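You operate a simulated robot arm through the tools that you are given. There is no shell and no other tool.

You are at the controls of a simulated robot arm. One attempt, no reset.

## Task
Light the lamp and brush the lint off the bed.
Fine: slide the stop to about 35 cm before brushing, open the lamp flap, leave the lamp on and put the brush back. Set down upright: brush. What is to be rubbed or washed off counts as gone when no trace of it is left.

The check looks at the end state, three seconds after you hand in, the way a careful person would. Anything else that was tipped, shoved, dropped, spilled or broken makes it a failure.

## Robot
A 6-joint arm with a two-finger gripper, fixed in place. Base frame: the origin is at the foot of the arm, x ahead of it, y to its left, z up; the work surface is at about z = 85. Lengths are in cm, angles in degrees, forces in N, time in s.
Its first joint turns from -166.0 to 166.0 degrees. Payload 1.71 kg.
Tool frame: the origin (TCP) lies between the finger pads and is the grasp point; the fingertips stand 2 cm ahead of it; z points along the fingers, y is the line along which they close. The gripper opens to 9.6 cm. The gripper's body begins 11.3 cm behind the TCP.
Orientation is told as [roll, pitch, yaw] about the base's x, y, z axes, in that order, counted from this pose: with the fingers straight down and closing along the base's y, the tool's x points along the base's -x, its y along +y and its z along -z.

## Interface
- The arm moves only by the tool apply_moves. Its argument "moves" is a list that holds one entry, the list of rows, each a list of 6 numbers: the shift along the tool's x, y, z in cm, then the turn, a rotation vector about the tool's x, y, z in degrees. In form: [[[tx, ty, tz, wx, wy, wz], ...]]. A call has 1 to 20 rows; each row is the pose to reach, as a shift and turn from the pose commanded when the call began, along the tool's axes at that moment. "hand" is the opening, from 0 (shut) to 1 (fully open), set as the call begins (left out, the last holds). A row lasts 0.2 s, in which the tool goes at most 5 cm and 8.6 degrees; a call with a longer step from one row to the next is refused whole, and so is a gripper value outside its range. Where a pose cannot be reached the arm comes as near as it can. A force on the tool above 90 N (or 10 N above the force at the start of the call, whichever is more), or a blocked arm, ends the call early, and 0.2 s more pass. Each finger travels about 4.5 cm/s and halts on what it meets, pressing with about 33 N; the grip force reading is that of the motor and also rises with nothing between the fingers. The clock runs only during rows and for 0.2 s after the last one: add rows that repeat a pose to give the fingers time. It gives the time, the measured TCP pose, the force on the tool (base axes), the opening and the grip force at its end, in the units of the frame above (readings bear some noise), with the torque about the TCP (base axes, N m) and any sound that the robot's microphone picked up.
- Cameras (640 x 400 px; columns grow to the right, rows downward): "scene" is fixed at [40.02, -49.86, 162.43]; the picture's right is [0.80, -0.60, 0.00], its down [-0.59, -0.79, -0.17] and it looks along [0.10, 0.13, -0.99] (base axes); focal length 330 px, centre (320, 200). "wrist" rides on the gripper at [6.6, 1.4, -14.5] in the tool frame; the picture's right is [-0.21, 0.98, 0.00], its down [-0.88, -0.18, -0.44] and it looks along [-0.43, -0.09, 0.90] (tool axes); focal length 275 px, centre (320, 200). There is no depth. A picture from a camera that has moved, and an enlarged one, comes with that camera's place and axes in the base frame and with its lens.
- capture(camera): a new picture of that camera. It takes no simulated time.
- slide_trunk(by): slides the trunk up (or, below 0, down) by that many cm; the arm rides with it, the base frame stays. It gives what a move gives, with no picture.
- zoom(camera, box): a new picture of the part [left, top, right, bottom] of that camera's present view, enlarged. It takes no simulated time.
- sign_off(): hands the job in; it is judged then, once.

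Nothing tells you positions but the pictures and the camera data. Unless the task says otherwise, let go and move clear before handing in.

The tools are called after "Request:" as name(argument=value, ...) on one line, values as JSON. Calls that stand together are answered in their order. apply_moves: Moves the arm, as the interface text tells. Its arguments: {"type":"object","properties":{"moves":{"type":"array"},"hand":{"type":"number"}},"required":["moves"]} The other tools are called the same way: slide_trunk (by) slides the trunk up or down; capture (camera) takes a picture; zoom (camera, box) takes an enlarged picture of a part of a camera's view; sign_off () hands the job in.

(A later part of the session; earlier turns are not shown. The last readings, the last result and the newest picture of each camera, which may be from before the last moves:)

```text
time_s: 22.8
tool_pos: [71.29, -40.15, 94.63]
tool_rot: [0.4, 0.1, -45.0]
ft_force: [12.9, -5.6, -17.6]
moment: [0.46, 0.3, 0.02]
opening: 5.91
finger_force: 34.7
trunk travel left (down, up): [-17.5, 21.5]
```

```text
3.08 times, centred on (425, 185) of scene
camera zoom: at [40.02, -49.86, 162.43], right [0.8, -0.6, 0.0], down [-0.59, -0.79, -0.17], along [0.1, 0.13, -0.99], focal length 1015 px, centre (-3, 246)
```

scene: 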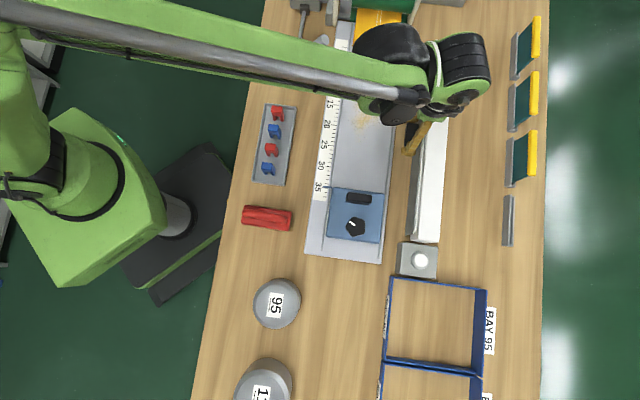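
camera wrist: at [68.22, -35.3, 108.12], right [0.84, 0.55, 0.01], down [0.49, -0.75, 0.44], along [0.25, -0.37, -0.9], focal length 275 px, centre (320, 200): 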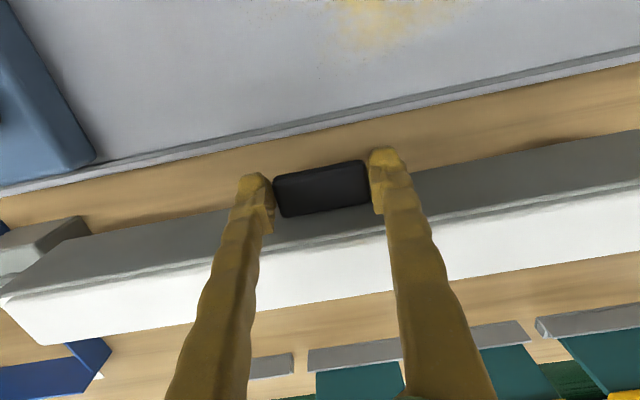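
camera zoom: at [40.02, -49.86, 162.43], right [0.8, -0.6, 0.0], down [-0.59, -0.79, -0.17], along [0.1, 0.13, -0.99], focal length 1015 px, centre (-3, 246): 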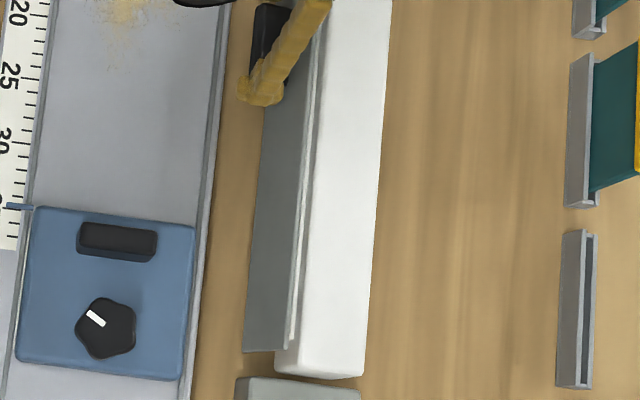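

The flap is swinging out. Continuing the arc outward and up.

Request:
apply_moves(moves=[[[0.25, 0, -0.1, 0, 0, 0], [0.45, 0, -0.3, 0, 0, 0], [0.65, 0, -0.5, 0, 0, 0], [0.8, 0, -0.75, 0, 0, 0], [0.9, 0, -1.0, 0, 0, 0]]])

Request:
zoom(camera="wrist", box=[200, 100, 440, 260])

Request:
zoom(camera="scene", box=[395, 120, 455, 250])

```text
time_s: 24.0
tool_pos: [70.41, -39.42, 95.55]
tool_rot: [0.4, -0.1, -45.0]
ft_force: [-0.4, 0.6, -0.3]
moment: [-0.01, 0.03, -0.01]
opening: 0.0
finger_force: 29.4
trunk travel left (down, up): [-17.5, 21.5]
```

```text
2.50 times, centred on (320, 180) of wrist
camera zoom: at [66.72, -33.98, 110.18], right [0.84, 0.55, 0.01], down [0.49, -0.75, 0.44], along [0.25, -0.37, -0.9], focal length 688 px, centre (320, 250)
```

zoom: 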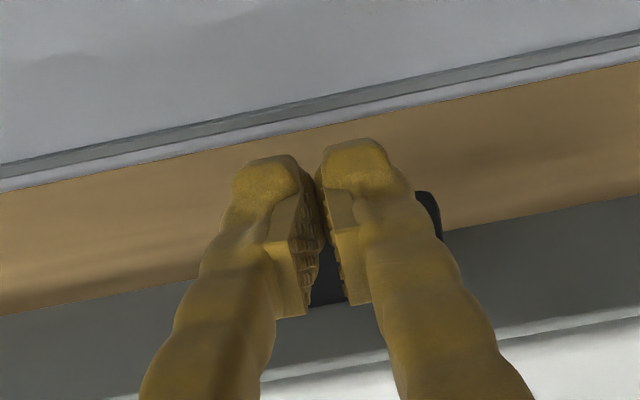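

```text
3.08 times, centred on (425, 185) of scene
camera zoom: at [40.02, -49.86, 162.43], right [0.8, -0.6, 0.0], down [-0.59, -0.79, -0.17], along [0.1, 0.13, -0.99], focal length 1015 px, centre (-3, 246)
```

zoom: 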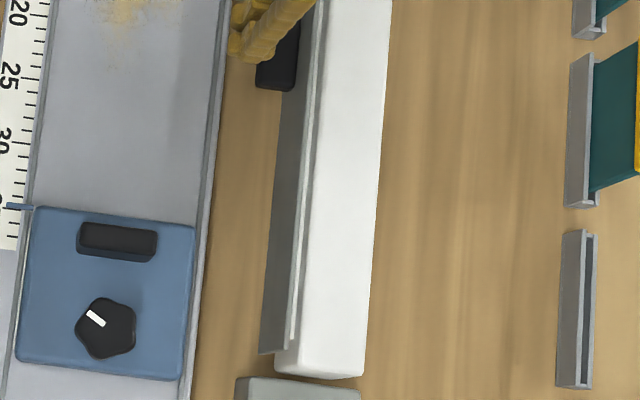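

My end-grip slipped off and the flap went back to closed. I'll back away upward and re-orient the gripper (rolled 90°) so the fingers can clamp the tab top and bottom and swing with the flap.

Request:
apply_moves(moves=[[[0, 0, -4, 0, 0, 0], [0, 0, -8, 0, 0, 0], [0, 0, -12, 0, 0, 0], [2, 0, -12, 0, 0, -8.2], [4, 0, -12, 0, 0, -16.4], [6, 0, -12, 0, 0, -24.6], [8, 0, -12, 0, 0, -32.8], [9, 0, -12, 0, 0, -41], [10, 0, -12, 0, 0, -49.2], [11, 0, -12, 0, 0, -57.4], [12, 0, -12, 0, 0, -65.6], [12, 0, -12, 0, 0, -73.8], [12, 0, -12, 0, 0, -82], [12, 0, -12, 0, 0, -90], [12, 0, -12, 0, 0, -90]]], hand=0.3)

Request:
capture(camera="scene")

Request:
capture(camera="wrist")

```text
time_s: 27.2
tool_pos: [61.81, -31.19, 107.67]
tool_rot: [-0.1, -0.4, 45.1]
ft_force: [0.1, 0.2, 0.3]
moment: [-0.02, 0.01, -0.01]
opening: 2.86
finger_force: 0.1
trunk travel left (down, up): [-17.5, 21.5]
```

```text
taken
```

scene: 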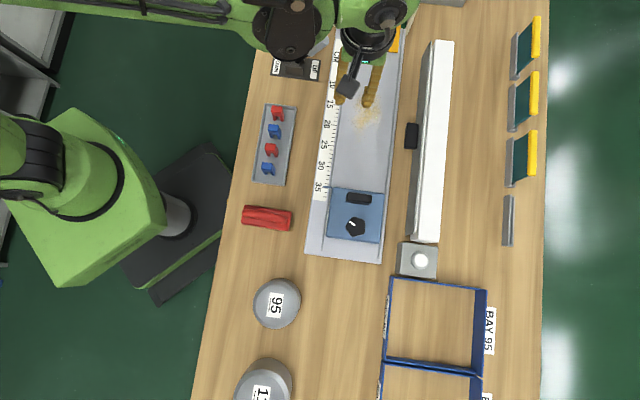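

```text
taken
camera wrist: at [56.26, -34.92, 122.15], right [-0.55, 0.84, 0.0], down [0.75, 0.49, 0.45], along [0.38, 0.25, -0.89], focal length 275 px, centre (320, 200)
```

wrist: 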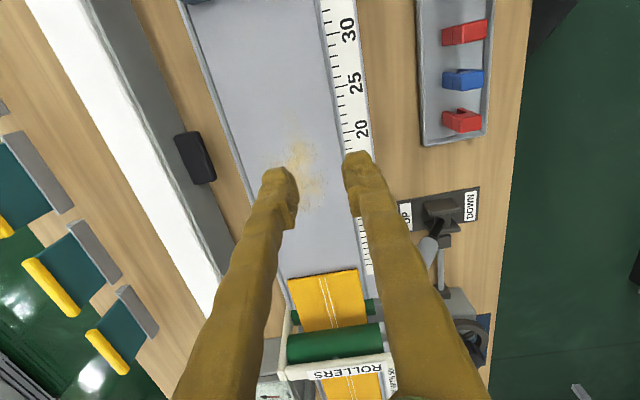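

Rolled fine. Now tilting the tool 70° towards the lamp at a safe height, then checking the view.

Request:
apply_moves(moves=[[[0, 0, 0, 7.8, 0, 0], [0, 0, 0, 15.6, 0, 0], [0, 0, 0, 23.4, 0, 0], [0, 0, 0, 31.2, 0, 0], [0, 0, 0.5, 39, 0, 0], [0, 0, 1, 46.8, 0, 0], [0, 0, 2, 54.6, 0, 0], [0, 0, 3, 62.4, 0, 0], [0, 0, 4, 70, 0, 0], [0, 0, 4, 70, 0, 0]]])

Request:
capture(camera="scene")

Request:
capture(camera="wrist")

```text
time_s: 29.4
tool_pos: [61.78, -30.95, 103.86]
tool_rot: [-70.1, -0.5, 45.1]
ft_force: [0.6, 0.1, -0.4]
moment: [-0.03, 0.04, -0.02]
opening: 2.87
finger_force: 0.1
trunk travel left (down, up): [-17.5, 21.5]
```

```text
taken
```

scene: 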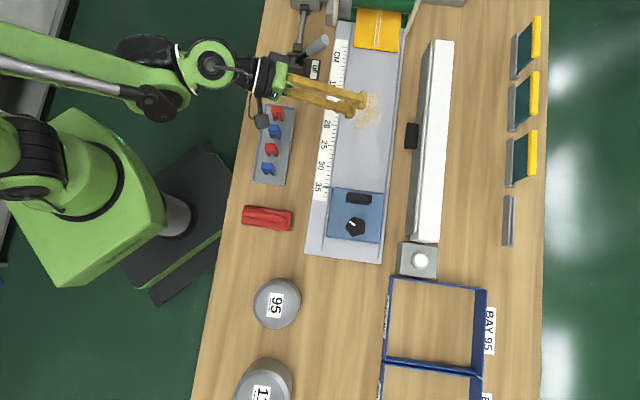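

```text
taken
camera wrist: at [47.22, -25.62, 107.34], right [-0.08, 0.39, -0.92], down [0.37, 0.87, 0.33], along [0.93, -0.31, -0.21], focal length 275 px, centre (320, 200)
```

wrist: 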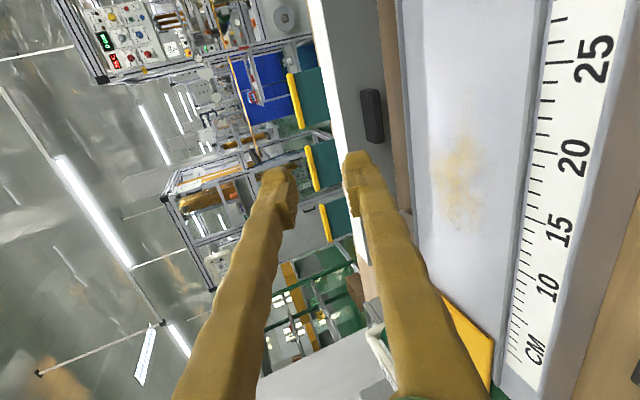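

Request:
zoom(camera="wrist", box=[310, 60, 430, 160])

```text
4.00 times, centred on (370, 110) of wrist
camera zoom: at [47.22, -25.62, 107.34], right [-0.08, 0.39, -0.92], down [0.37, 0.87, 0.33], along [0.93, -0.31, -0.21], focal length 1101 px, centre (120, 560)
```

zoom: 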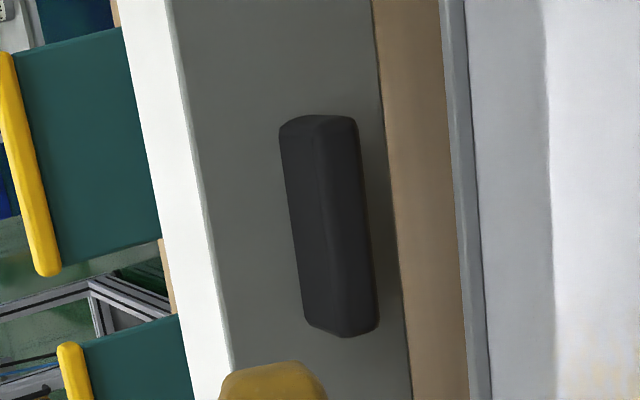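

The tab is at z≈91.7–92.9, front at a≈79. I'll go in along the tool axis, straddling it above and below, stopping short first.

Request:
apply_moves(moves=[[[0.05, 2, 3.3, 0, 0, 0], [0.1, 4, 6.6, 0, 0, 0], [0.1, 6.06, 9.9, 0, 0, 0], [0.1, 6.06, 12, 0, 0, 0], [0.1, 6.06, 12, 0, 0, 0]]])

Request:
capture(camera="wrist")

Request:
zoom(camera="scene", box=[240, 60, 460, 200])

```text
time_s: 30.6
tool_pos: [68.66, -37.54, 94.25]
tool_rot: [-70.2, -0.5, 45.0]
ft_force: [0.0, -0.1, -0.6]
moment: [0.0, 0.02, 0.01]
opening: 2.88
finger_force: 0.0
trunk travel left (down, up): [-17.5, 21.5]
```

```text
taken
camera wrist: at [54.03, -32.33, 97.76], right [-0.08, 0.39, -0.92], down [0.37, 0.87, 0.33], along [0.93, -0.31, -0.21], focal length 275 px, centre (320, 200)
```

wrist: 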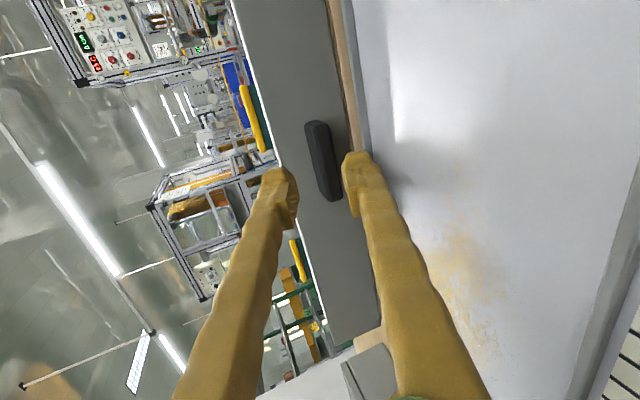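

```text
2.86 times, centred on (350, 130) of scene
camera zoom: at [40.02, -49.86, 162.43], right [0.8, -0.6, 0.0], down [-0.59, -0.79, -0.17], along [0.1, 0.13, -0.99], focal length 942 px, centre (234, 400)
```

zoom: 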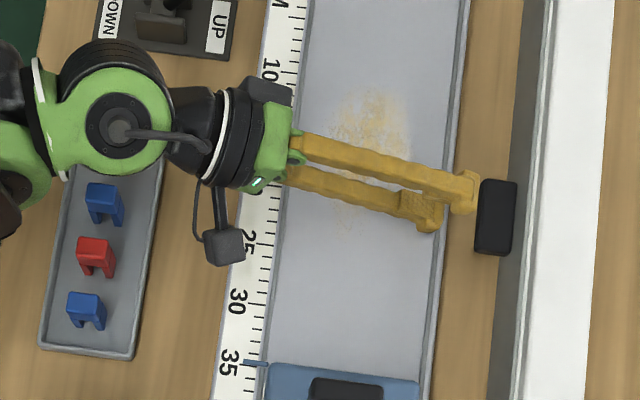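

Request:
zoom(camera="wrist", box=[250, 90, 430, 240])

```text
2.67 times, centred on (340, 165) of wrist
camera zoom: at [54.03, -32.33, 97.76], right [-0.08, 0.39, -0.92], down [0.37, 0.87, 0.33], along [0.93, -0.31, -0.21], focal length 734 px, centre (267, 293)
```

zoom: 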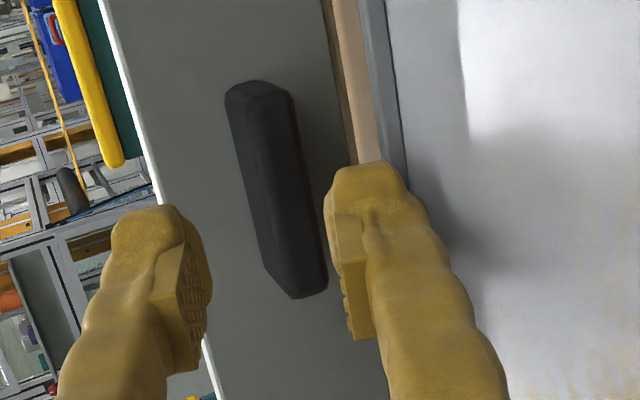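

Alignment is nearly centred. Moving in the last 3.3 cm.

Request:
apply_moves(moves=[[[0, 0.06, 1.2, 0, 0, 0], [0, 0.12, 2.4, 0, 0, 0], [0, 0.12, 3.3, 0, 0, 0], [0, 0.12, 3.3, 0, 0, 0]]])

Request:
zoom(camera="wrist", box=[250, 90, 430, 240])

```text
time_s: 31.6
tool_pos: [70.66, -39.72, 92.75]
tool_rot: [-70.1, -0.4, 45.0]
ft_force: [0.9, -0.6, 5.5]
moment: [0.01, 0.03, 0.01]
opening: 2.5
finger_force: 0.0
trunk travel left (down, up): [-17.5, 21.5]
```

```text
2.67 times, centred on (340, 165) of wrist
camera zoom: at [56.06, -34.42, 96.38], right [-0.08, 0.39, -0.92], down [0.37, 0.87, 0.33], along [0.93, -0.31, -0.21], focal length 734 px, centre (267, 293)
```

zoom: 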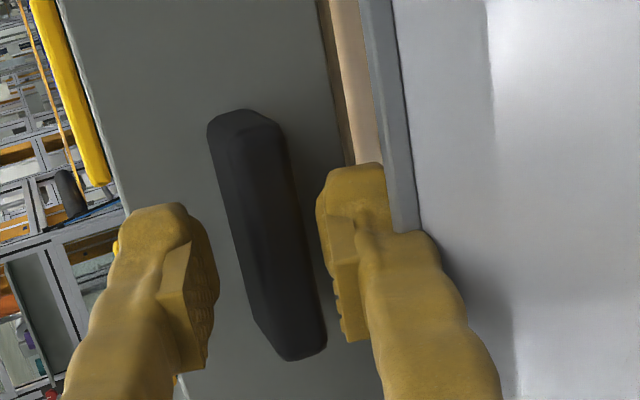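

The lower finger lightly touches the bed rail (5 N); the tab is between the fingers. Closing will lift it off the rail.

Request:
apply_moves(moves=[[[0, -0.05, 0, 0, 0, 0], [0, -0.05, 0, 0, 0, 0], [0, -0.05, 0, 0, 0, 0], [0, -0.05, 0, 0, 0, 0]]], hand=0)

Request:
zoom(camera="wrist", box=[250, 90, 430, 240])

Request:
zoom(camera="scene", box=[340, 90, 460, 250])

```text
time_s: 32.6
tool_pos: [70.68, -39.68, 92.74]
tool_rot: [-70.1, -0.5, 45.0]
ft_force: [-29.6, 26.3, -38.1]
moment: [0.37, 0.48, 0.01]
opening: 1.4
finger_force: 35.4
trunk travel left (down, up): [-17.5, 21.5]
```

```text
2.67 times, centred on (340, 165) of wrist
camera zoom: at [56.03, -34.35, 96.37], right [-0.08, 0.39, -0.92], down [0.37, 0.87, 0.33], along [0.93, -0.31, -0.22], focal length 734 px, centre (267, 293)
```

zoom: 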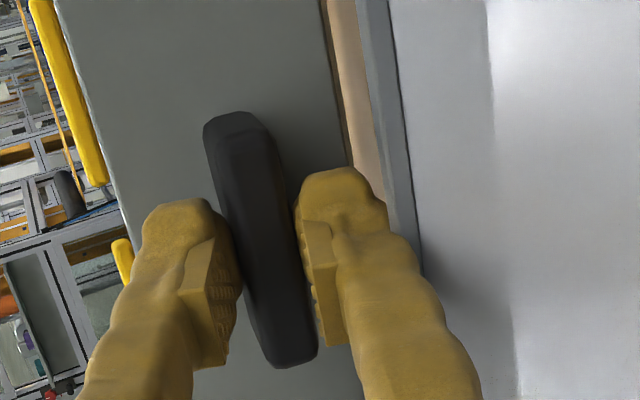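

```text
2.50 times, centred on (400, 170) of scene
camera zoom: at [40.02, -49.86, 162.43], right [0.8, -0.6, 0.0], down [-0.59, -0.79, -0.17], along [0.1, 0.13, -0.99], focal length 825 px, centre (120, 275)
```

zoom: 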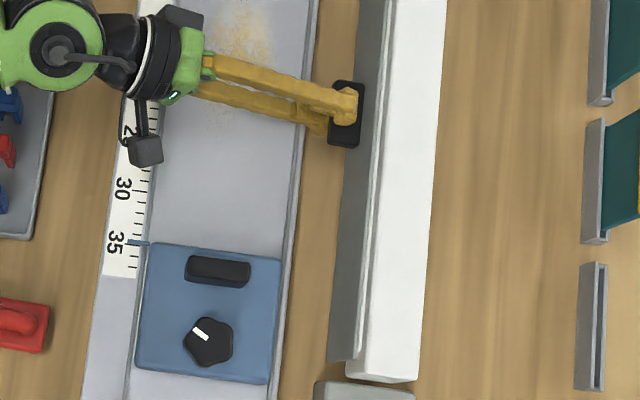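

The tab is clamped but the flap is still near closed and feels stiff. I'll now swing up slowly along the hinge arc, rotating the tool with it.

Request:
apply_moves(moves=[[[0, -0.2, -0.04, 0, 0, 0], [0, -0.4, -0.08, 0, 0, 0], [0, -0.6, -0.11, 0, 0, 0], [0, -0.87, -0.35, -5, 0, 0], [0, -1.14, -0.59, -10, 0, 0], [0, -1.14, -0.59, -10, 0, 0]]])

Request:
zoom(camera="wrist", box=[250, 90, 430, 240])

Request:
zoom(camera="scene", box=[340, 90, 460, 250])

```text
time_s: 34.0
tool_pos: [70.42, -39.23, 94.13]
tool_rot: [-60.1, -0.6, 45.0]
ft_force: [-36.1, 37.1, -28.5]
moment: [0.54, 0.48, 0.29]
opening: 1.29
finger_force: 34.9
trunk travel left (down, up): [-17.5, 21.5]
```

```text
2.67 times, centred on (340, 165) of wrist
camera zoom: at [56.45, -34.74, 100.09], right [-0.19, 0.5, -0.85], down [0.41, 0.83, 0.39], along [0.89, -0.27, -0.36], focal length 734 px, centre (267, 293)
```

zoom: 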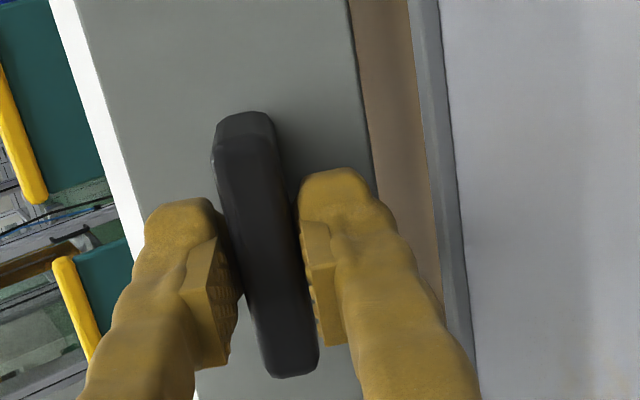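

```text
2.50 times, centred on (400, 170) of scene
camera zoom: at [40.02, -49.86, 162.43], right [0.8, -0.6, 0.0], down [-0.59, -0.79, -0.17], along [0.1, 0.13, -0.99], focal length 825 px, centre (120, 275)
```

zoom: 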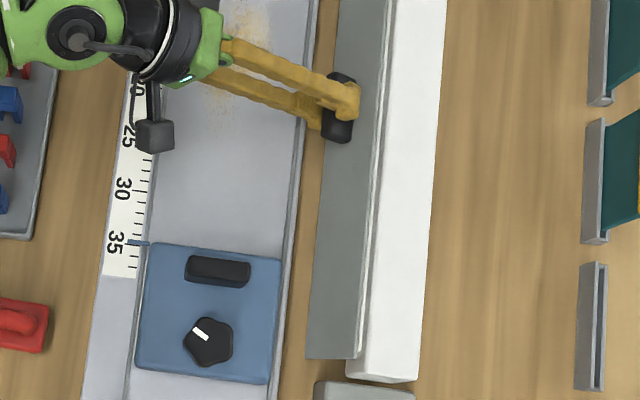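

The flap is now about 22° open and clamped with the lower finger hooking the tab. Continuing the arc to about 50°.

Request:
apply_moves(moves=[[[0, -0.05, -0.35, -1, 0, 0], [0, -0.35, -0.64, -5, 0, 0], [0, -0.67, -0.87, -10, 0, 0], [0, -1.0, -1.06, -15, 0, 0], [0, -1.36, -1.22, -20, 0, 0], [0, -1.36, -1.22, -20, 0, 0]]])

Request:
zoom(camera="wrist", box=[250, 90, 430, 240])

Request:
zoom(camera="scene", box=[340, 90, 460, 250])

```text
time_s: 35.4
tool_pos: [70.3, -39.31, 95.83]
tool_rot: [-40.2, -0.6, 45.0]
ft_force: [4.3, 1.5, 5.4]
moment: [-0.19, -0.08, 0.02]
opening: 1.3
finger_force: 35.3
trunk travel left (down, up): [-17.5, 21.5]
```

```text
2.67 times, centred on (340, 165) of wrist
camera zoom: at [58.36, -36.69, 106.0], right [-0.38, 0.68, -0.63], down [0.51, 0.72, 0.47], along [0.77, -0.15, -0.62], focal length 734 px, centre (267, 293)
```

zoom: 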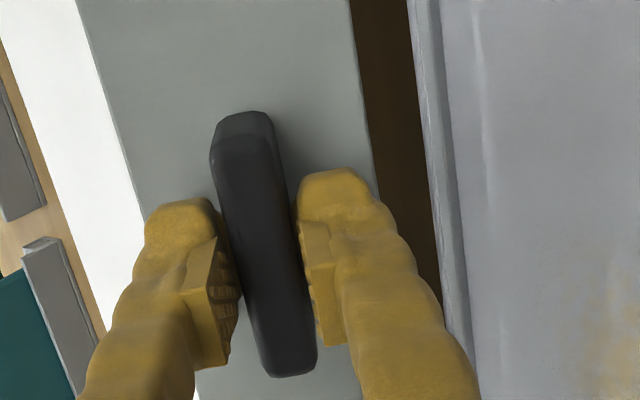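

```text
2.50 times, centred on (400, 170) of scene
camera zoom: at [40.02, -49.86, 162.43], right [0.8, -0.6, 0.0], down [-0.59, -0.79, -0.17], along [0.1, 0.13, -0.99], focal length 825 px, centre (120, 275)
```

zoom: 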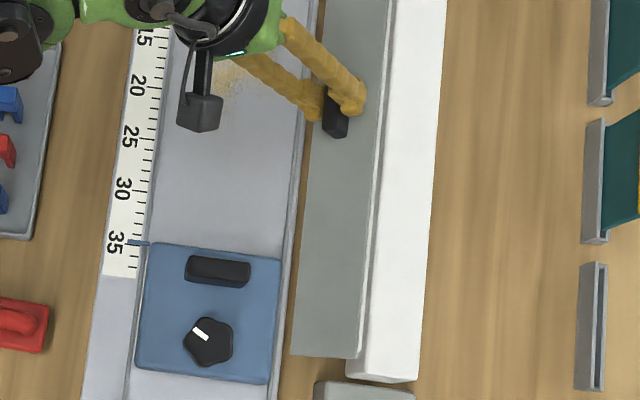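

The flap is now about 48° open with low resistance. Continuing on to about 90°.

Request:
apply_moves(moves=[[[0, -0.3, -0.25, -5, 0, 0], [0, -0.62, -0.47, -10, 0, 0], [0, -0.955, -0.66, -15, 0, 0], [0, -1.31, -0.826, -20, 0, 0], [0, -1.675, -0.958, -25, 0, 0], [0, -2.053, -1.057, -30, 0, 0], [0, -2.437, -1.122, -35, 0, 0], [0, -2.824, -1.155, -40, 0, 0], [0, -2.824, -1.155, -40, 0, 0]]])

Request:
capture(camera="wrist")

Request:
zoom(camera="scene", box=[340, 90, 460, 250])

```text
time_s: 37.4
tool_pos: [71.29, -40.4, 98.41]
tool_rot: [-0.1, -0.5, 45.0]
ft_force: [6.7, 15.5, -0.9]
moment: [0.23, -0.13, 0.02]
opening: 1.31
finger_force: 35.1
trunk travel left (down, up): [-17.5, 21.5]
```

```text
taken
camera wrist: at [65.62, -44.04, 112.95], right [-0.55, 0.84, 0.0], down [0.75, 0.49, 0.45], along [0.38, 0.25, -0.89], focal length 275 px, centre (320, 200)
```

wrist: 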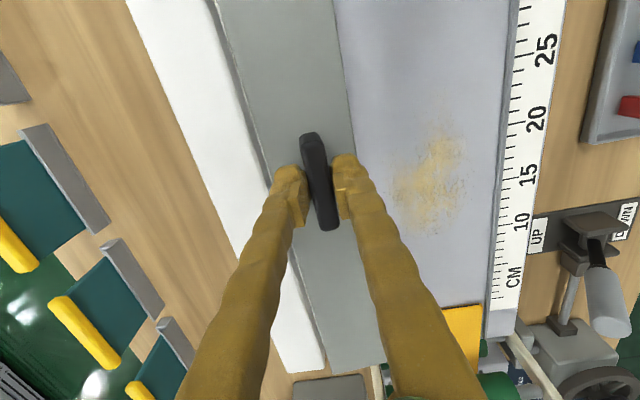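

```text
2.50 times, centred on (400, 170) of scene
camera zoom: at [40.02, -49.86, 162.43], right [0.8, -0.6, 0.0], down [-0.59, -0.79, -0.17], along [0.1, 0.13, -0.99], focal length 825 px, centre (120, 275)
```

zoom: 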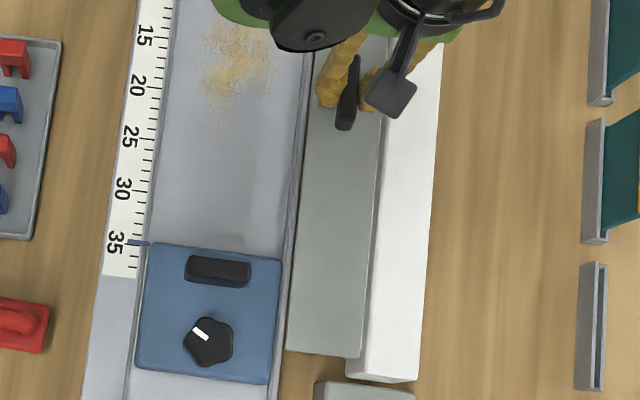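

The flap is now horizontal (about 90°). I'll carry it a bit further to see where it stops.

Request:
apply_moves(moves=[[[0, -0.3, -0.25, -5, 0, 0], [0, -0.62, -0.47, -10, 0, 0], [0, -0.957, -0.665, -15, 0, 0], [0, -1.31, -0.827, -20, 0, 0], [0, -1.31, -0.827, -20, 0, 0]]])

Request:
zoom(camera="scene", box=[340, 90, 460, 250])

Request:
capture(camera="wrist")

```text
time_s: 38.6
tool_pos: [72.05, -41.13, 99.41]
tool_rot: [19.9, -0.4, 45.1]
ft_force: [-19.2, 42.0, -18.0]
moment: [0.1, 0.1, -0.22]
opening: 1.37
finger_force: 35.0
trunk travel left (down, up): [-17.5, 21.5]
```

```text
2.50 times, centred on (400, 170) of scene
camera zoom: at [40.02, -49.86, 162.43], right [0.8, -0.6, 0.0], down [-0.59, -0.79, -0.17], along [0.1, 0.13, -0.99], focal length 825 px, centre (120, 275)
```

zoom: 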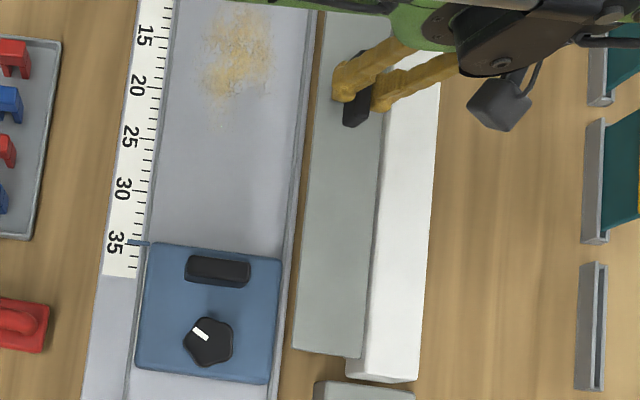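

```text
taken
camera wrist: at [70.01, -48.43, 113.38], right [-0.51, 0.79, 0.34], down [0.85, 0.39, 0.36], along [0.16, 0.47, -0.87], focal length 275 px, centre (320, 200)
```

wrist: 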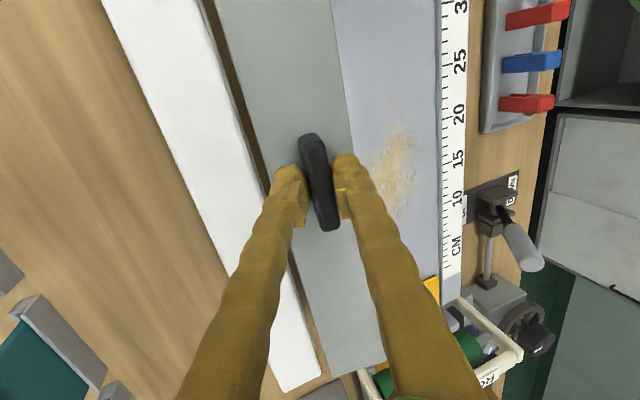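

It meets a firm stop at about 108°, so the flap is fully open. I'll ease off the stop slightly and release to see whether it stays.

Request:
apply_moves(moves=[[[0, 0.1, 0.05, 1.5, 0, 0], [0, 0.2, 0.1, 3, 0, 0], [0, 0.2, 0.1, 3, 0, 0]]])

Request:
apply_moves(moves=[[[0, 0, 0, 0, 0, 0], [0, 0, 0, 0, 0, 0], [0, 0, 0, 0, 0, 0]]], hand=0.26)

Request:
zoom(camera="scene", box=[340, 90, 460, 250])

Request:
capture(camera="wrist")

```text
time_s: 39.4
tool_pos: [72.01, -41.02, 99.35]
tool_rot: [16.7, -0.5, 44.9]
ft_force: [-5.5, 26.5, -6.0]
moment: [0.29, -0.12, -0.14]
opening: 1.33
finger_force: 35.1
trunk travel left (down, up): [-17.5, 21.5]
```

```text
time_s: 40.2
tool_pos: [71.91, -41.1, 99.31]
tool_rot: [16.8, -0.4, 45.0]
ft_force: [-0.2, 0.3, 0.6]
moment: [0.0, 0.01, 0.01]
opening: 2.5
finger_force: 0.1
trunk travel left (down, up): [-17.5, 21.5]
```

```text
2.50 times, centred on (400, 170) of scene
camera zoom: at [40.02, -49.86, 162.43], right [0.8, -0.6, 0.0], down [-0.59, -0.79, -0.17], along [0.1, 0.13, -0.99], focal length 825 px, centre (120, 275)
```

zoom: 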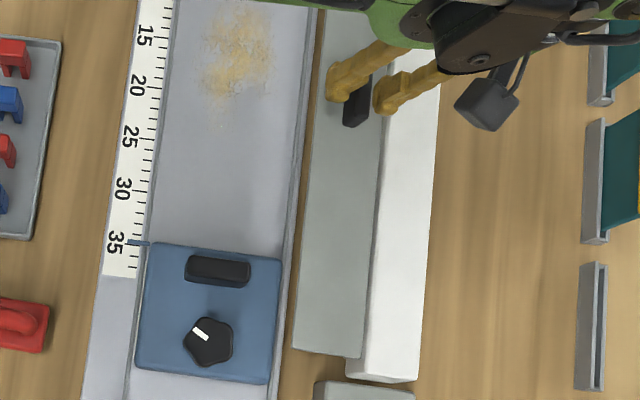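

```text
taken
camera wrist: at [69.33, -48.0, 113.55], right [-0.52, 0.81, 0.29], down [0.83, 0.4, 0.38], along [0.19, 0.44, -0.88], focal length 275 px, centre (320, 200)
```

wrist: 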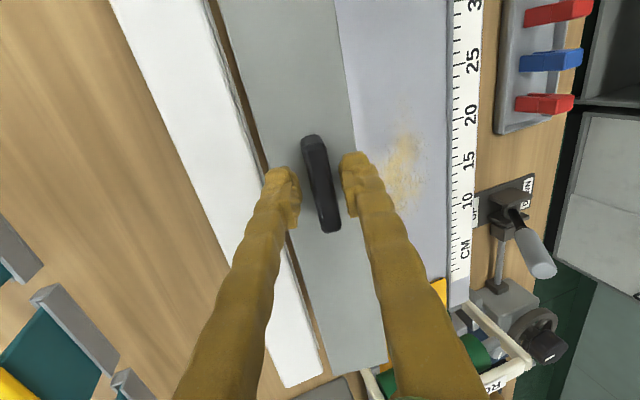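

The flap stays open with the fingers loosened. Withdrawing along the tool axis, then returning the tool upright.

Request:
apply_moves(moves=[[[0, 0, -2, 0, 0, 0], [0, 0, -5, 0, 0, 0], [0, 0, -9, 0, 0, 0], [0, 0, -11, 8.5, 0, 0], [0, 0, -11, 17, 0, 0], [0, 0, -11, 17, 0, 0]]])

Request:
zoom(camera="scene", box=[340, 90, 460, 250])

Request:
capture(camera="wrist")

```text
time_s: 41.6
tool_pos: [73.97, -43.39, 109.94]
tool_rot: [-0.2, -0.5, 45.0]
ft_force: [1.4, 0.2, 0.5]
moment: [-0.06, -0.03, 0.01]
opening: 2.47
finger_force: 0.1
trunk travel left (down, up): [-17.5, 21.5]
```

```text
2.50 times, centred on (400, 170) of scene
camera zoom: at [40.02, -49.86, 162.43], right [0.8, -0.6, 0.0], down [-0.59, -0.79, -0.17], along [0.1, 0.13, -0.99], focal length 825 px, centre (120, 275)
```

zoom: 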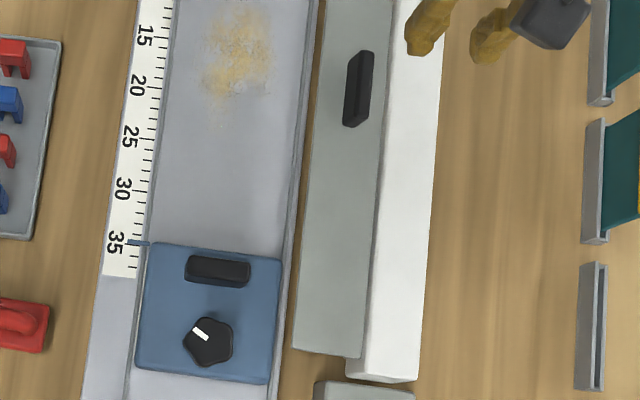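

```text
taken
camera wrist: at [68.31, -47.1, 124.39], right [-0.55, 0.84, 0.0], down [0.75, 0.49, 0.45], along [0.38, 0.25, -0.89], focal length 275 px, centre (320, 200)
```

wrist: 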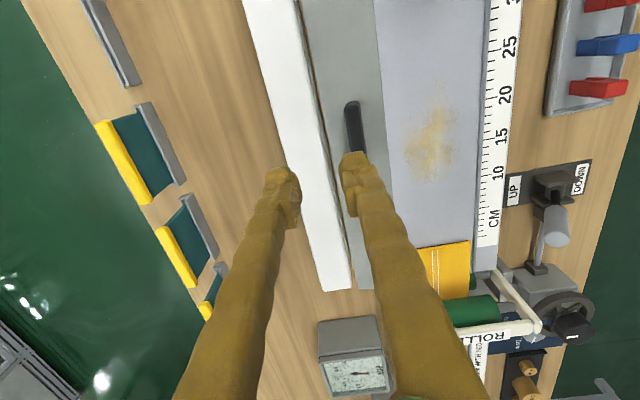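

The flap holds open at about 105°. Next is the lamp button near a≈85.4, b≈-5.2 with its top near z≈90; moving above it with fingers closed.

Request:
apply_moves(moves=[[[4.5, -0.4, 0, 0, 0, 0], [9, -0.8, 0, 0, 0, 0], [13.5, -1.2, 0, 0, 0, 0], [18, -1.6, 1, 0, 0, 0], [22.5, -2, 3, 0, 0, 0], [26.8, -2.4, 5, 0, 0, 0], [26.8, -2.4, 8, 0, 0, 0], [26.8, -2.4, 8, 0, 0, 0]]], hand=0)

Request:
capture(camera="wrist")

Request:
zoom(camera="scene", box=[370, 200, 470, 300])

```text
time_s: 43.4
tool_pos: [56.96, -63.87, 101.57]
tool_rot: [-0.1, -0.5, 45.0]
ft_force: [0.7, -0.2, 0.4]
moment: [0.02, -0.04, 0.0]
opening: 0.0
finger_force: 29.5
trunk travel left (down, up): [-17.5, 21.5]
```

```text
taken
camera wrist: at [51.32, -67.65, 116.07], right [-0.55, 0.84, 0.0], down [0.75, 0.49, 0.45], along [0.38, 0.25, -0.89], focal length 275 px, centre (320, 200)
```

wrist: 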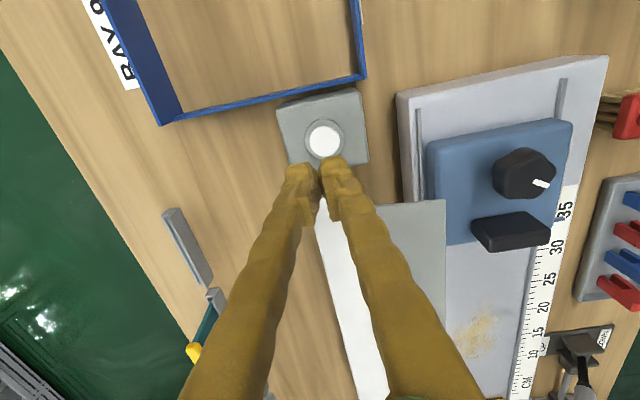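

```text
4.00 times, centred on (420, 250) of scene
camera zoom: at [40.02, -49.86, 162.43], right [0.8, -0.6, 0.0], down [-0.59, -0.79, -0.17], along [0.1, 0.13, -0.99], focal length 1319 px, centre (-80, 0)
```

zoom: 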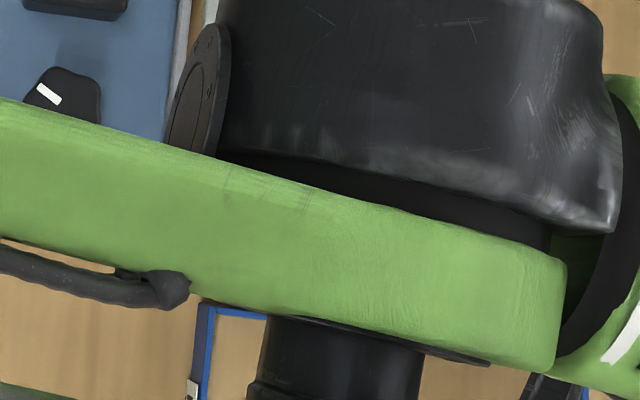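

The fingertips are right above the button. Descending to just over it.

Request:
apply_moves(moves=[[[0, 0, 3, 0, 0, 0], [0, -0.05, 6, 0, 0, 0], [0, -0.1, 8, 0, 0, 0], [0, -0.1, 8.6, 0, 0, 0], [0, -0.1, 8.6, 0, 0, 0]]])

Request:
zoom(camera="wrist", box=[240, 60, 420, 220])

```text
time_s: 44.6
tool_pos: [57.17, -63.97, 93.11]
tool_rot: [-0.1, -0.5, 45.0]
ft_force: [-0.6, -1.6, 3.9]
moment: [-0.04, -0.01, -0.01]
opening: 0.61
finger_force: 29.3
trunk travel left (down, up): [-17.5, 21.5]
heard: click
```

```text
2.50 times, centred on (330, 140) of wrist
camera zoom: at [51.54, -67.8, 107.48], right [-0.55, 0.84, 0.0], down [0.75, 0.49, 0.45], along [0.38, 0.25, -0.89], focal length 688 px, centre (295, 350)
```

zoom: 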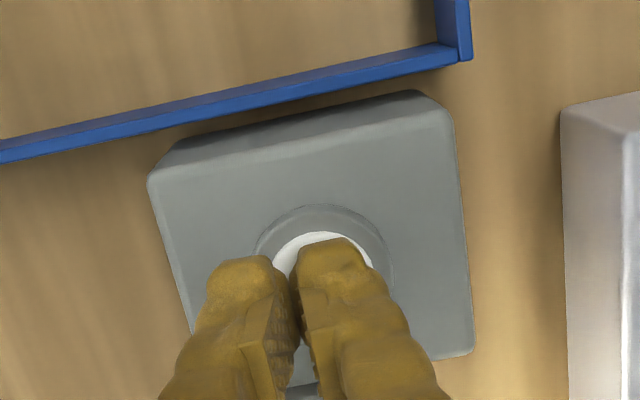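

A click was heard, so the button was pressed. Lifting to check the lamp.

Request:
apply_moves(moves=[[[0, 0, -2, 0, 0, 0], [0, 0, -6, 0, 0, 0], [0, 0, -10, 0, 0, 0], [4, 0, -12, 0, 0, 0], [8, 3, -12, 0, 0, 0], [8, 3, -12, 0, 0, 0]]])

Request:
capture(camera="wrist")

Request:
capture(camera="scene")

```text
time_s: 46.0
tool_pos: [49.18, -67.53, 105.2]
tool_rot: [0.0, -0.5, 45.0]
ft_force: [-0.5, 0.5, -0.5]
moment: [0.02, -0.05, -0.03]
opening: 0.0
finger_force: 28.8
trunk travel left (down, up): [-17.5, 21.5]
```

```text
taken
camera wrist: at [43.5, -71.41, 119.79], right [-0.55, 0.84, 0.0], down [0.75, 0.49, 0.45], along [0.38, 0.25, -0.89], focal length 275 px, centre (320, 200)
```

wrist: 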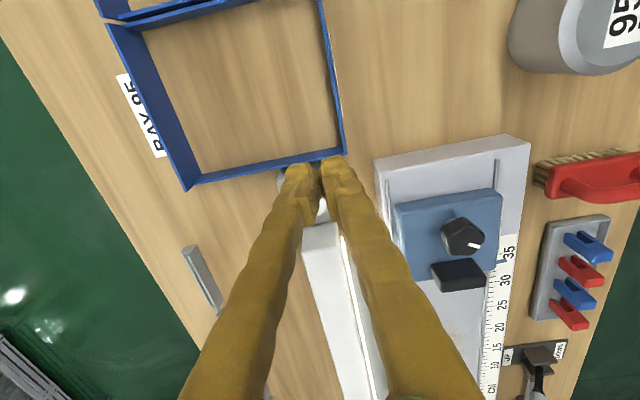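

```text
taken
```

scene: 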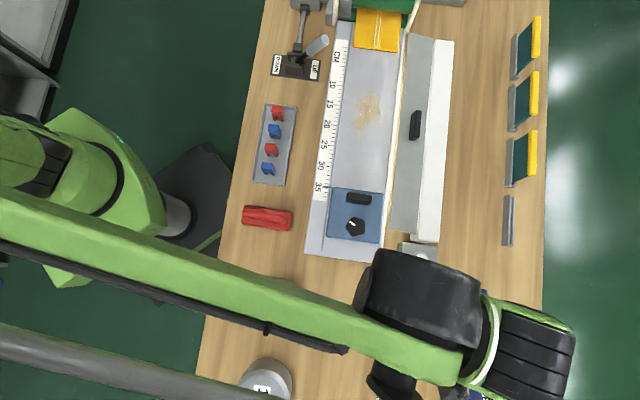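

Request:
zoom(camera="scene", box=[330, 20, 470, 130])

Request:
zoom(camera="scene", box=[330, 120, 470, 260])

Request:
zoom(camera="wrist", box=[480, 120, 640, 260])

Request:
zoom(camera="wrist", box=[260, 150, 420, 300])

```text
3.64 times, centred on (400, 75) of scene
camera zoom: at [40.02, -49.86, 162.43], right [0.8, -0.6, 0.0], down [-0.59, -0.79, -0.17], along [0.1, 0.13, -0.99], focal length 1199 px, centre (29, 654)
```

zoom: 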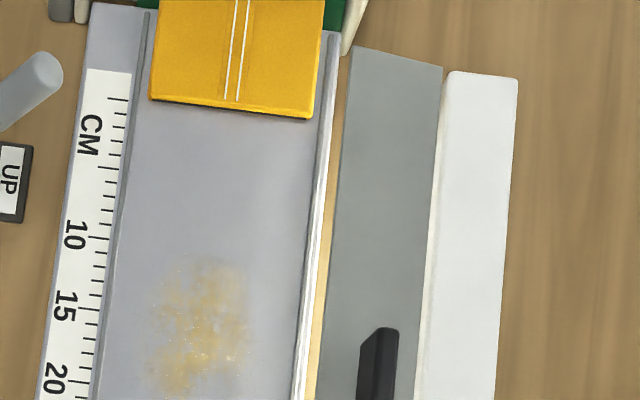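

```text
2.86 times, centred on (400, 190) of scene
camera zoom: at [40.02, -49.86, 162.43], right [0.8, -0.6, 0.0], down [-0.59, -0.79, -0.17], along [0.1, 0.13, -0.99], focal length 942 px, centre (91, 229)
```

zoom: 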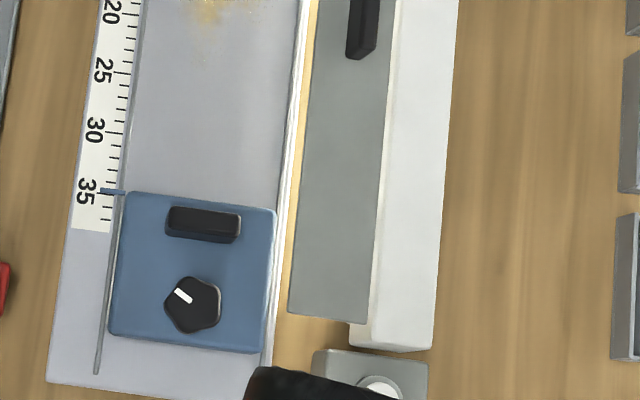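

```text
2.86 times, centred on (560, 190) of wrist
camera zoom: at [43.5, -71.41, 119.79], right [-0.55, 0.84, 0.0], down [0.75, 0.49, 0.45], along [0.38, 0.25, -0.89], focal length 786 px, centre (-366, 229)
```

zoom: 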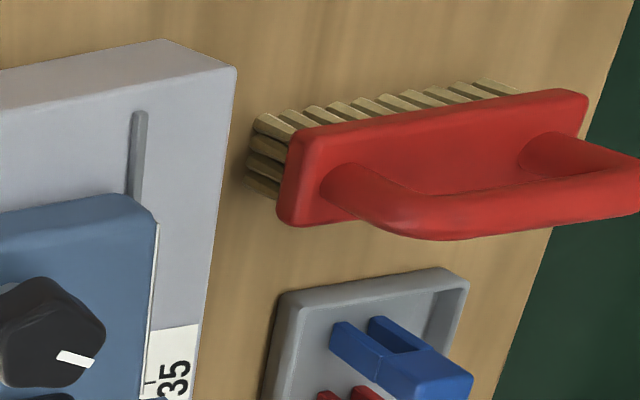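

```text
2.67 times, centred on (340, 225) of wrist
camera zoom: at [43.5, -71.41, 119.79], right [-0.55, 0.84, 0.0], down [0.75, 0.49, 0.45], along [0.38, 0.25, -0.89], focal length 734 px, centre (267, 133)
```

zoom: 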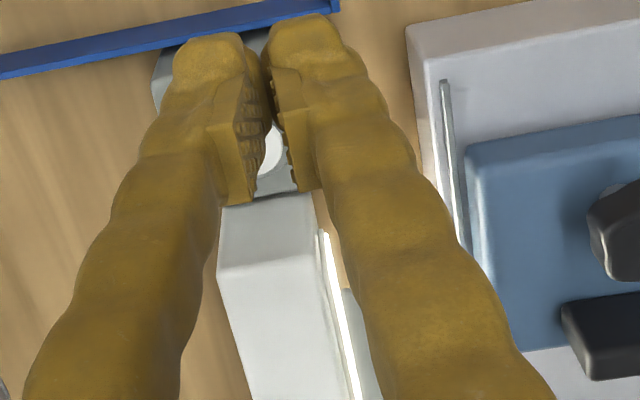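

The lamp is lit (warm light on the bed's edge and gap). The brush stands on its bristles with a bridge handle running along the "away" direction; moving up and over to look at it from above.

Request:
apply_moves(moves=[[[-1, 2, -3, 0, 0, 8], [-2, 4.5, -6, 0, 0, 16], [-3, 7, -9, 0, 0, 24], [-4, 10, -9, 0, 0, 32], [-5, 13, -9, 0, 0, 40], [-6, 16, -9, 0, 0, 48], [-7, 19, -9, 0, 0, 56], [-8, 22, -9, 0, 0, 64], [-9.5, 25, -9, 0, 0, 72], [-11, 28, -9, 0, 0, 80], [-12, 30.5, -9, 0, 0, 88], [-12, 30.5, -9, 0, 0, 90], [-12, 30.5, -9, 0, 0, 90]]], hand=0.6)

Request:
capture(camera="wrist")

Request:
capture(camera="scene")

```text
time_s: 48.8
tool_pos: [36.13, -37.65, 113.93]
tool_rot: [0.4, -0.1, -45.1]
ft_force: [1.0, -0.3, -0.2]
moment: [0.02, -0.03, 0.05]
opening: 5.78
finger_force: 0.0
trunk travel left (down, up): [-17.5, 21.5]
```

```text
taken
camera wrist: at [32.44, -32.18, 128.53], right [0.84, 0.55, 0.01], down [0.49, -0.75, 0.45], along [0.25, -0.37, -0.9], focal length 275 px, centre (320, 200)
```

wrist: 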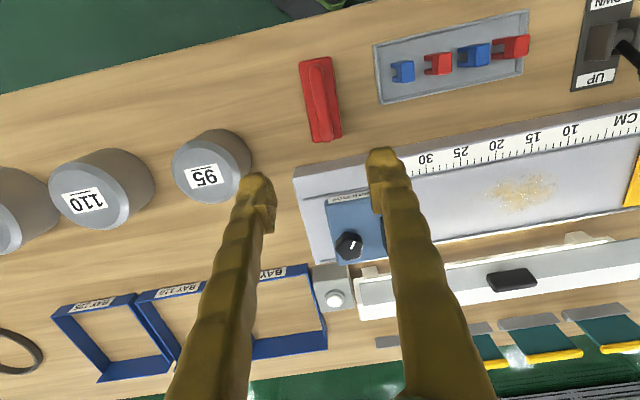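

```text
taken
```

scene: 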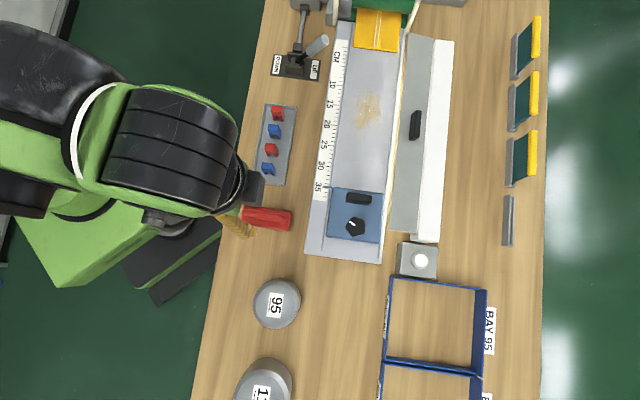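

Request:
zoom(camera="wrist", box=[280, 40, 370, 150])

Request:
zoom(camera="scene", box=[230, 190, 310, 245])

```text
3.64 times, centred on (325, 95) of wrist
camera zoom: at [32.44, -32.18, 128.53], right [0.84, 0.55, 0.01], down [0.49, -0.75, 0.45], along [0.25, -0.37, -0.9], focal length 1001 px, centre (302, 582)
```

zoom: 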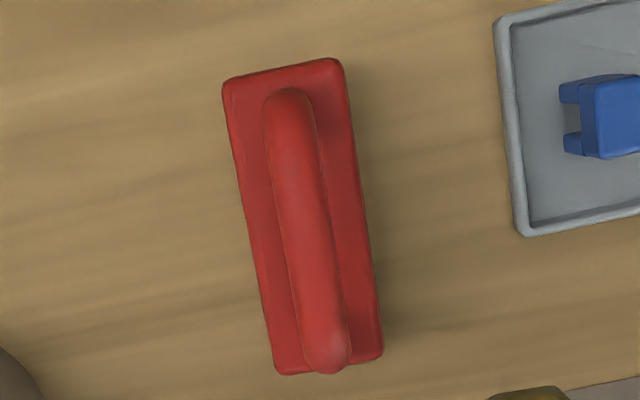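

```text
7.27 times, centred on (270, 218) of scene
camera zoom: at [40.02, -49.86, 162.43], right [0.8, -0.6, 0.0], down [-0.59, -0.79, -0.17], along [0.1, 0.13, -0.99], focal length 2399 px, centre (684, 73)
```

zoom: 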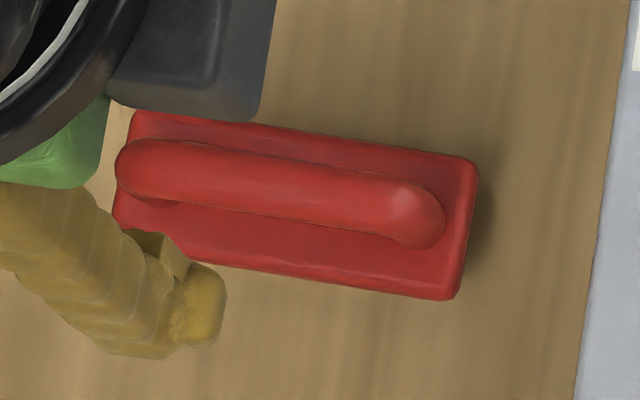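

The brush's handle bar runs along a≈46–55 at b≈-0.4, top near z≈91, body top near 87.5. Moving down over the handle, aligned with it.

Request:
apply_moves(moves=[[[0.8, 0.3, 4, 0, 0, 1], [1.5, 0.65, 8, 0, 0, 2], [1.5, 0.65, 12, 0, 0, 2], [1.5, 0.65, 15, 0, 0, 2], [1.5, 0.65, 15, 0, 0, 2]]], hand=0.5)

Request:
capture(camera="wrist")

Request:
zoom(camera="scene", box=[220, 180, 320, 250])

```text
time_s: 50.0
tool_pos: [35.51, -36.03, 98.85]
tool_rot: [0.5, -0.1, -47.0]
ft_force: [-0.2, -0.6, 0.5]
moment: [0.02, -0.01, 0.01]
opening: 4.8
finger_force: 0.0
trunk travel left (down, up): [-17.5, 21.5]
```

```text
taken
camera wrist: at [31.98, -30.32, 113.31], right [0.86, 0.52, 0.01], down [0.46, -0.77, 0.44], along [0.24, -0.38, -0.9], focal length 275 px, centre (320, 200)
```

wrist: 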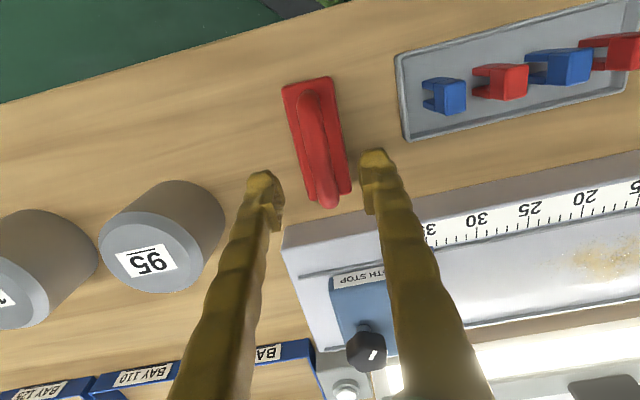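

```text
5.71 times, centred on (270, 215) of scene
camera zoom: at [40.02, -49.86, 162.43], right [0.8, -0.6, 0.0], down [-0.59, -0.79, -0.17], along [0.1, 0.13, -0.99], focal length 1885 px, centre (606, 114)
```

zoom: 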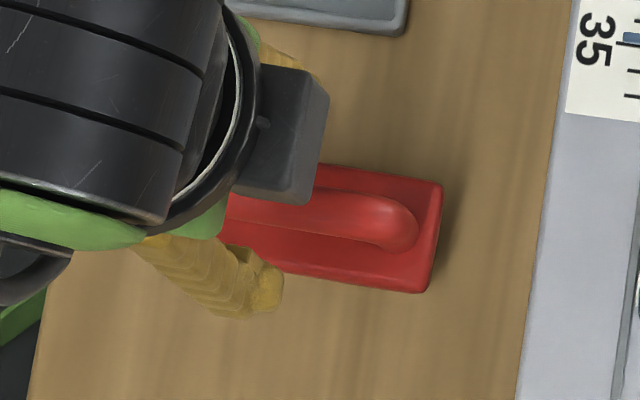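

Request:
apply_moves(moves=[[[0, -0.1, 3, 0, 0, 0], [0, -0.15, 6, 0, 0, 0], [0, -0.15, 7.8, 0, 0, 0], [0, -0.15, 8.7, 0, 0, 0], [0, -0.15, 8.7, 0, 0, 0]]])

Request:
capture(camera="wrist")

```text
time_s: 51.2
tool_pos: [35.67, -36.23, 90.52]
tool_rot: [0.5, -0.1, -47.0]
ft_force: [-0.7, -0.1, 0.2]
moment: [0.02, -0.01, 0.01]
opening: 4.81
finger_force: 0.1
trunk travel left (down, up): [-17.5, 21.5]
```

```text
taken
camera wrist: at [32.11, -30.45, 104.96], right [0.86, 0.52, 0.01], down [0.46, -0.77, 0.44], along [0.24, -0.38, -0.9], focal length 275 px, centre (320, 200)
```

wrist: 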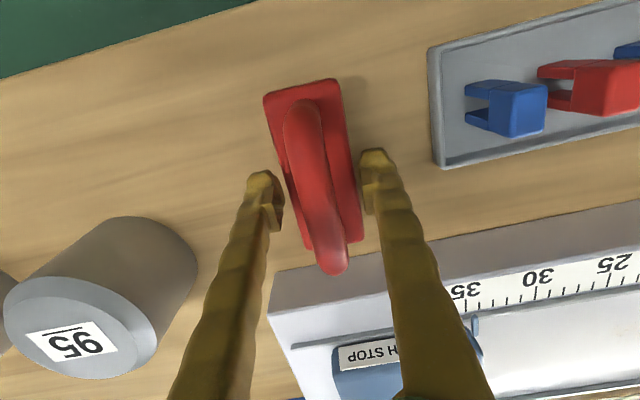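

The handle is between the fingers. Closing on it.

Request:
apply_moves(moves=[[[0, 0, 0, 0, 0, 0], [0, 0, 0, 0, 0, 0], [0, 0, 0, 0, 0, 0], [0, 0, 0, 0, 0, 0], [0, 0, 0, 0, 0, 0]]], hand=0)

Request:
zoom(camera="wrist", box=[220, 60, 420, 290])

Request:
zoom(camera="scene", box=[220, 180, 320, 250])

```text
time_s: 51.9
tool_pos: [34.48, -36.16, 91.08]
tool_rot: [1.1, -0.9, -47.1]
ft_force: [2.1, 2.3, 16.5]
moment: [-0.02, 0.16, -0.05]
opening: 1.19
finger_force: 22.3
trunk travel left (down, up): [-17.5, 21.5]
stopped in row 3: the force on the tool passed its limit at 96 N (the readings are from after the stop); the commanded pose is now the measured one
```

```text
1.74 times, centred on (320, 175) of wrist
camera zoom: at [30.73, -30.47, 105.53], right [0.86, 0.52, 0.02], down [0.45, -0.77, 0.45], along [0.25, -0.38, -0.89], focal length 479 px, centre (320, 244)
```

zoom: 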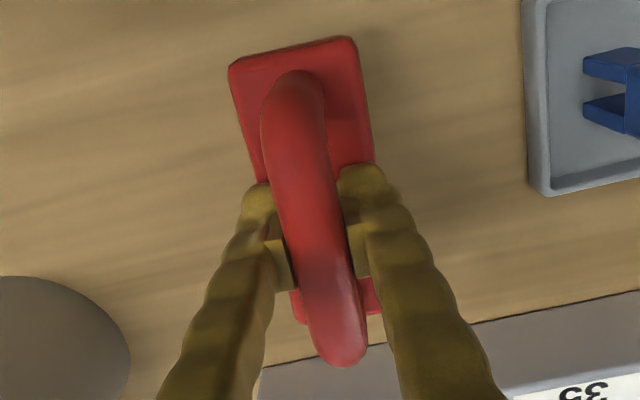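

```text
5.71 times, centred on (270, 215) of scene
camera zoom: at [40.02, -49.86, 162.43], right [0.8, -0.6, 0.0], down [-0.59, -0.79, -0.17], along [0.1, 0.13, -0.99], focal length 1885 px, centre (606, 114)
```

zoom: 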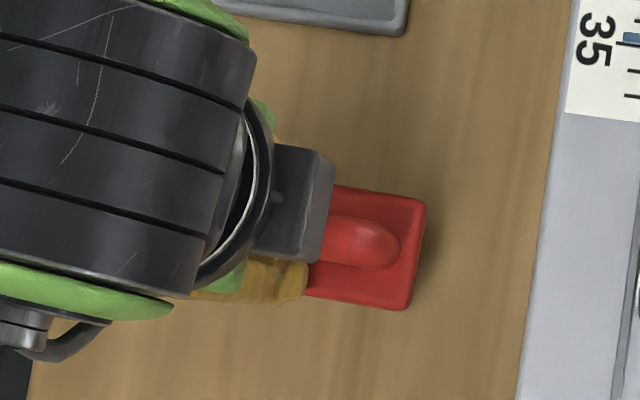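

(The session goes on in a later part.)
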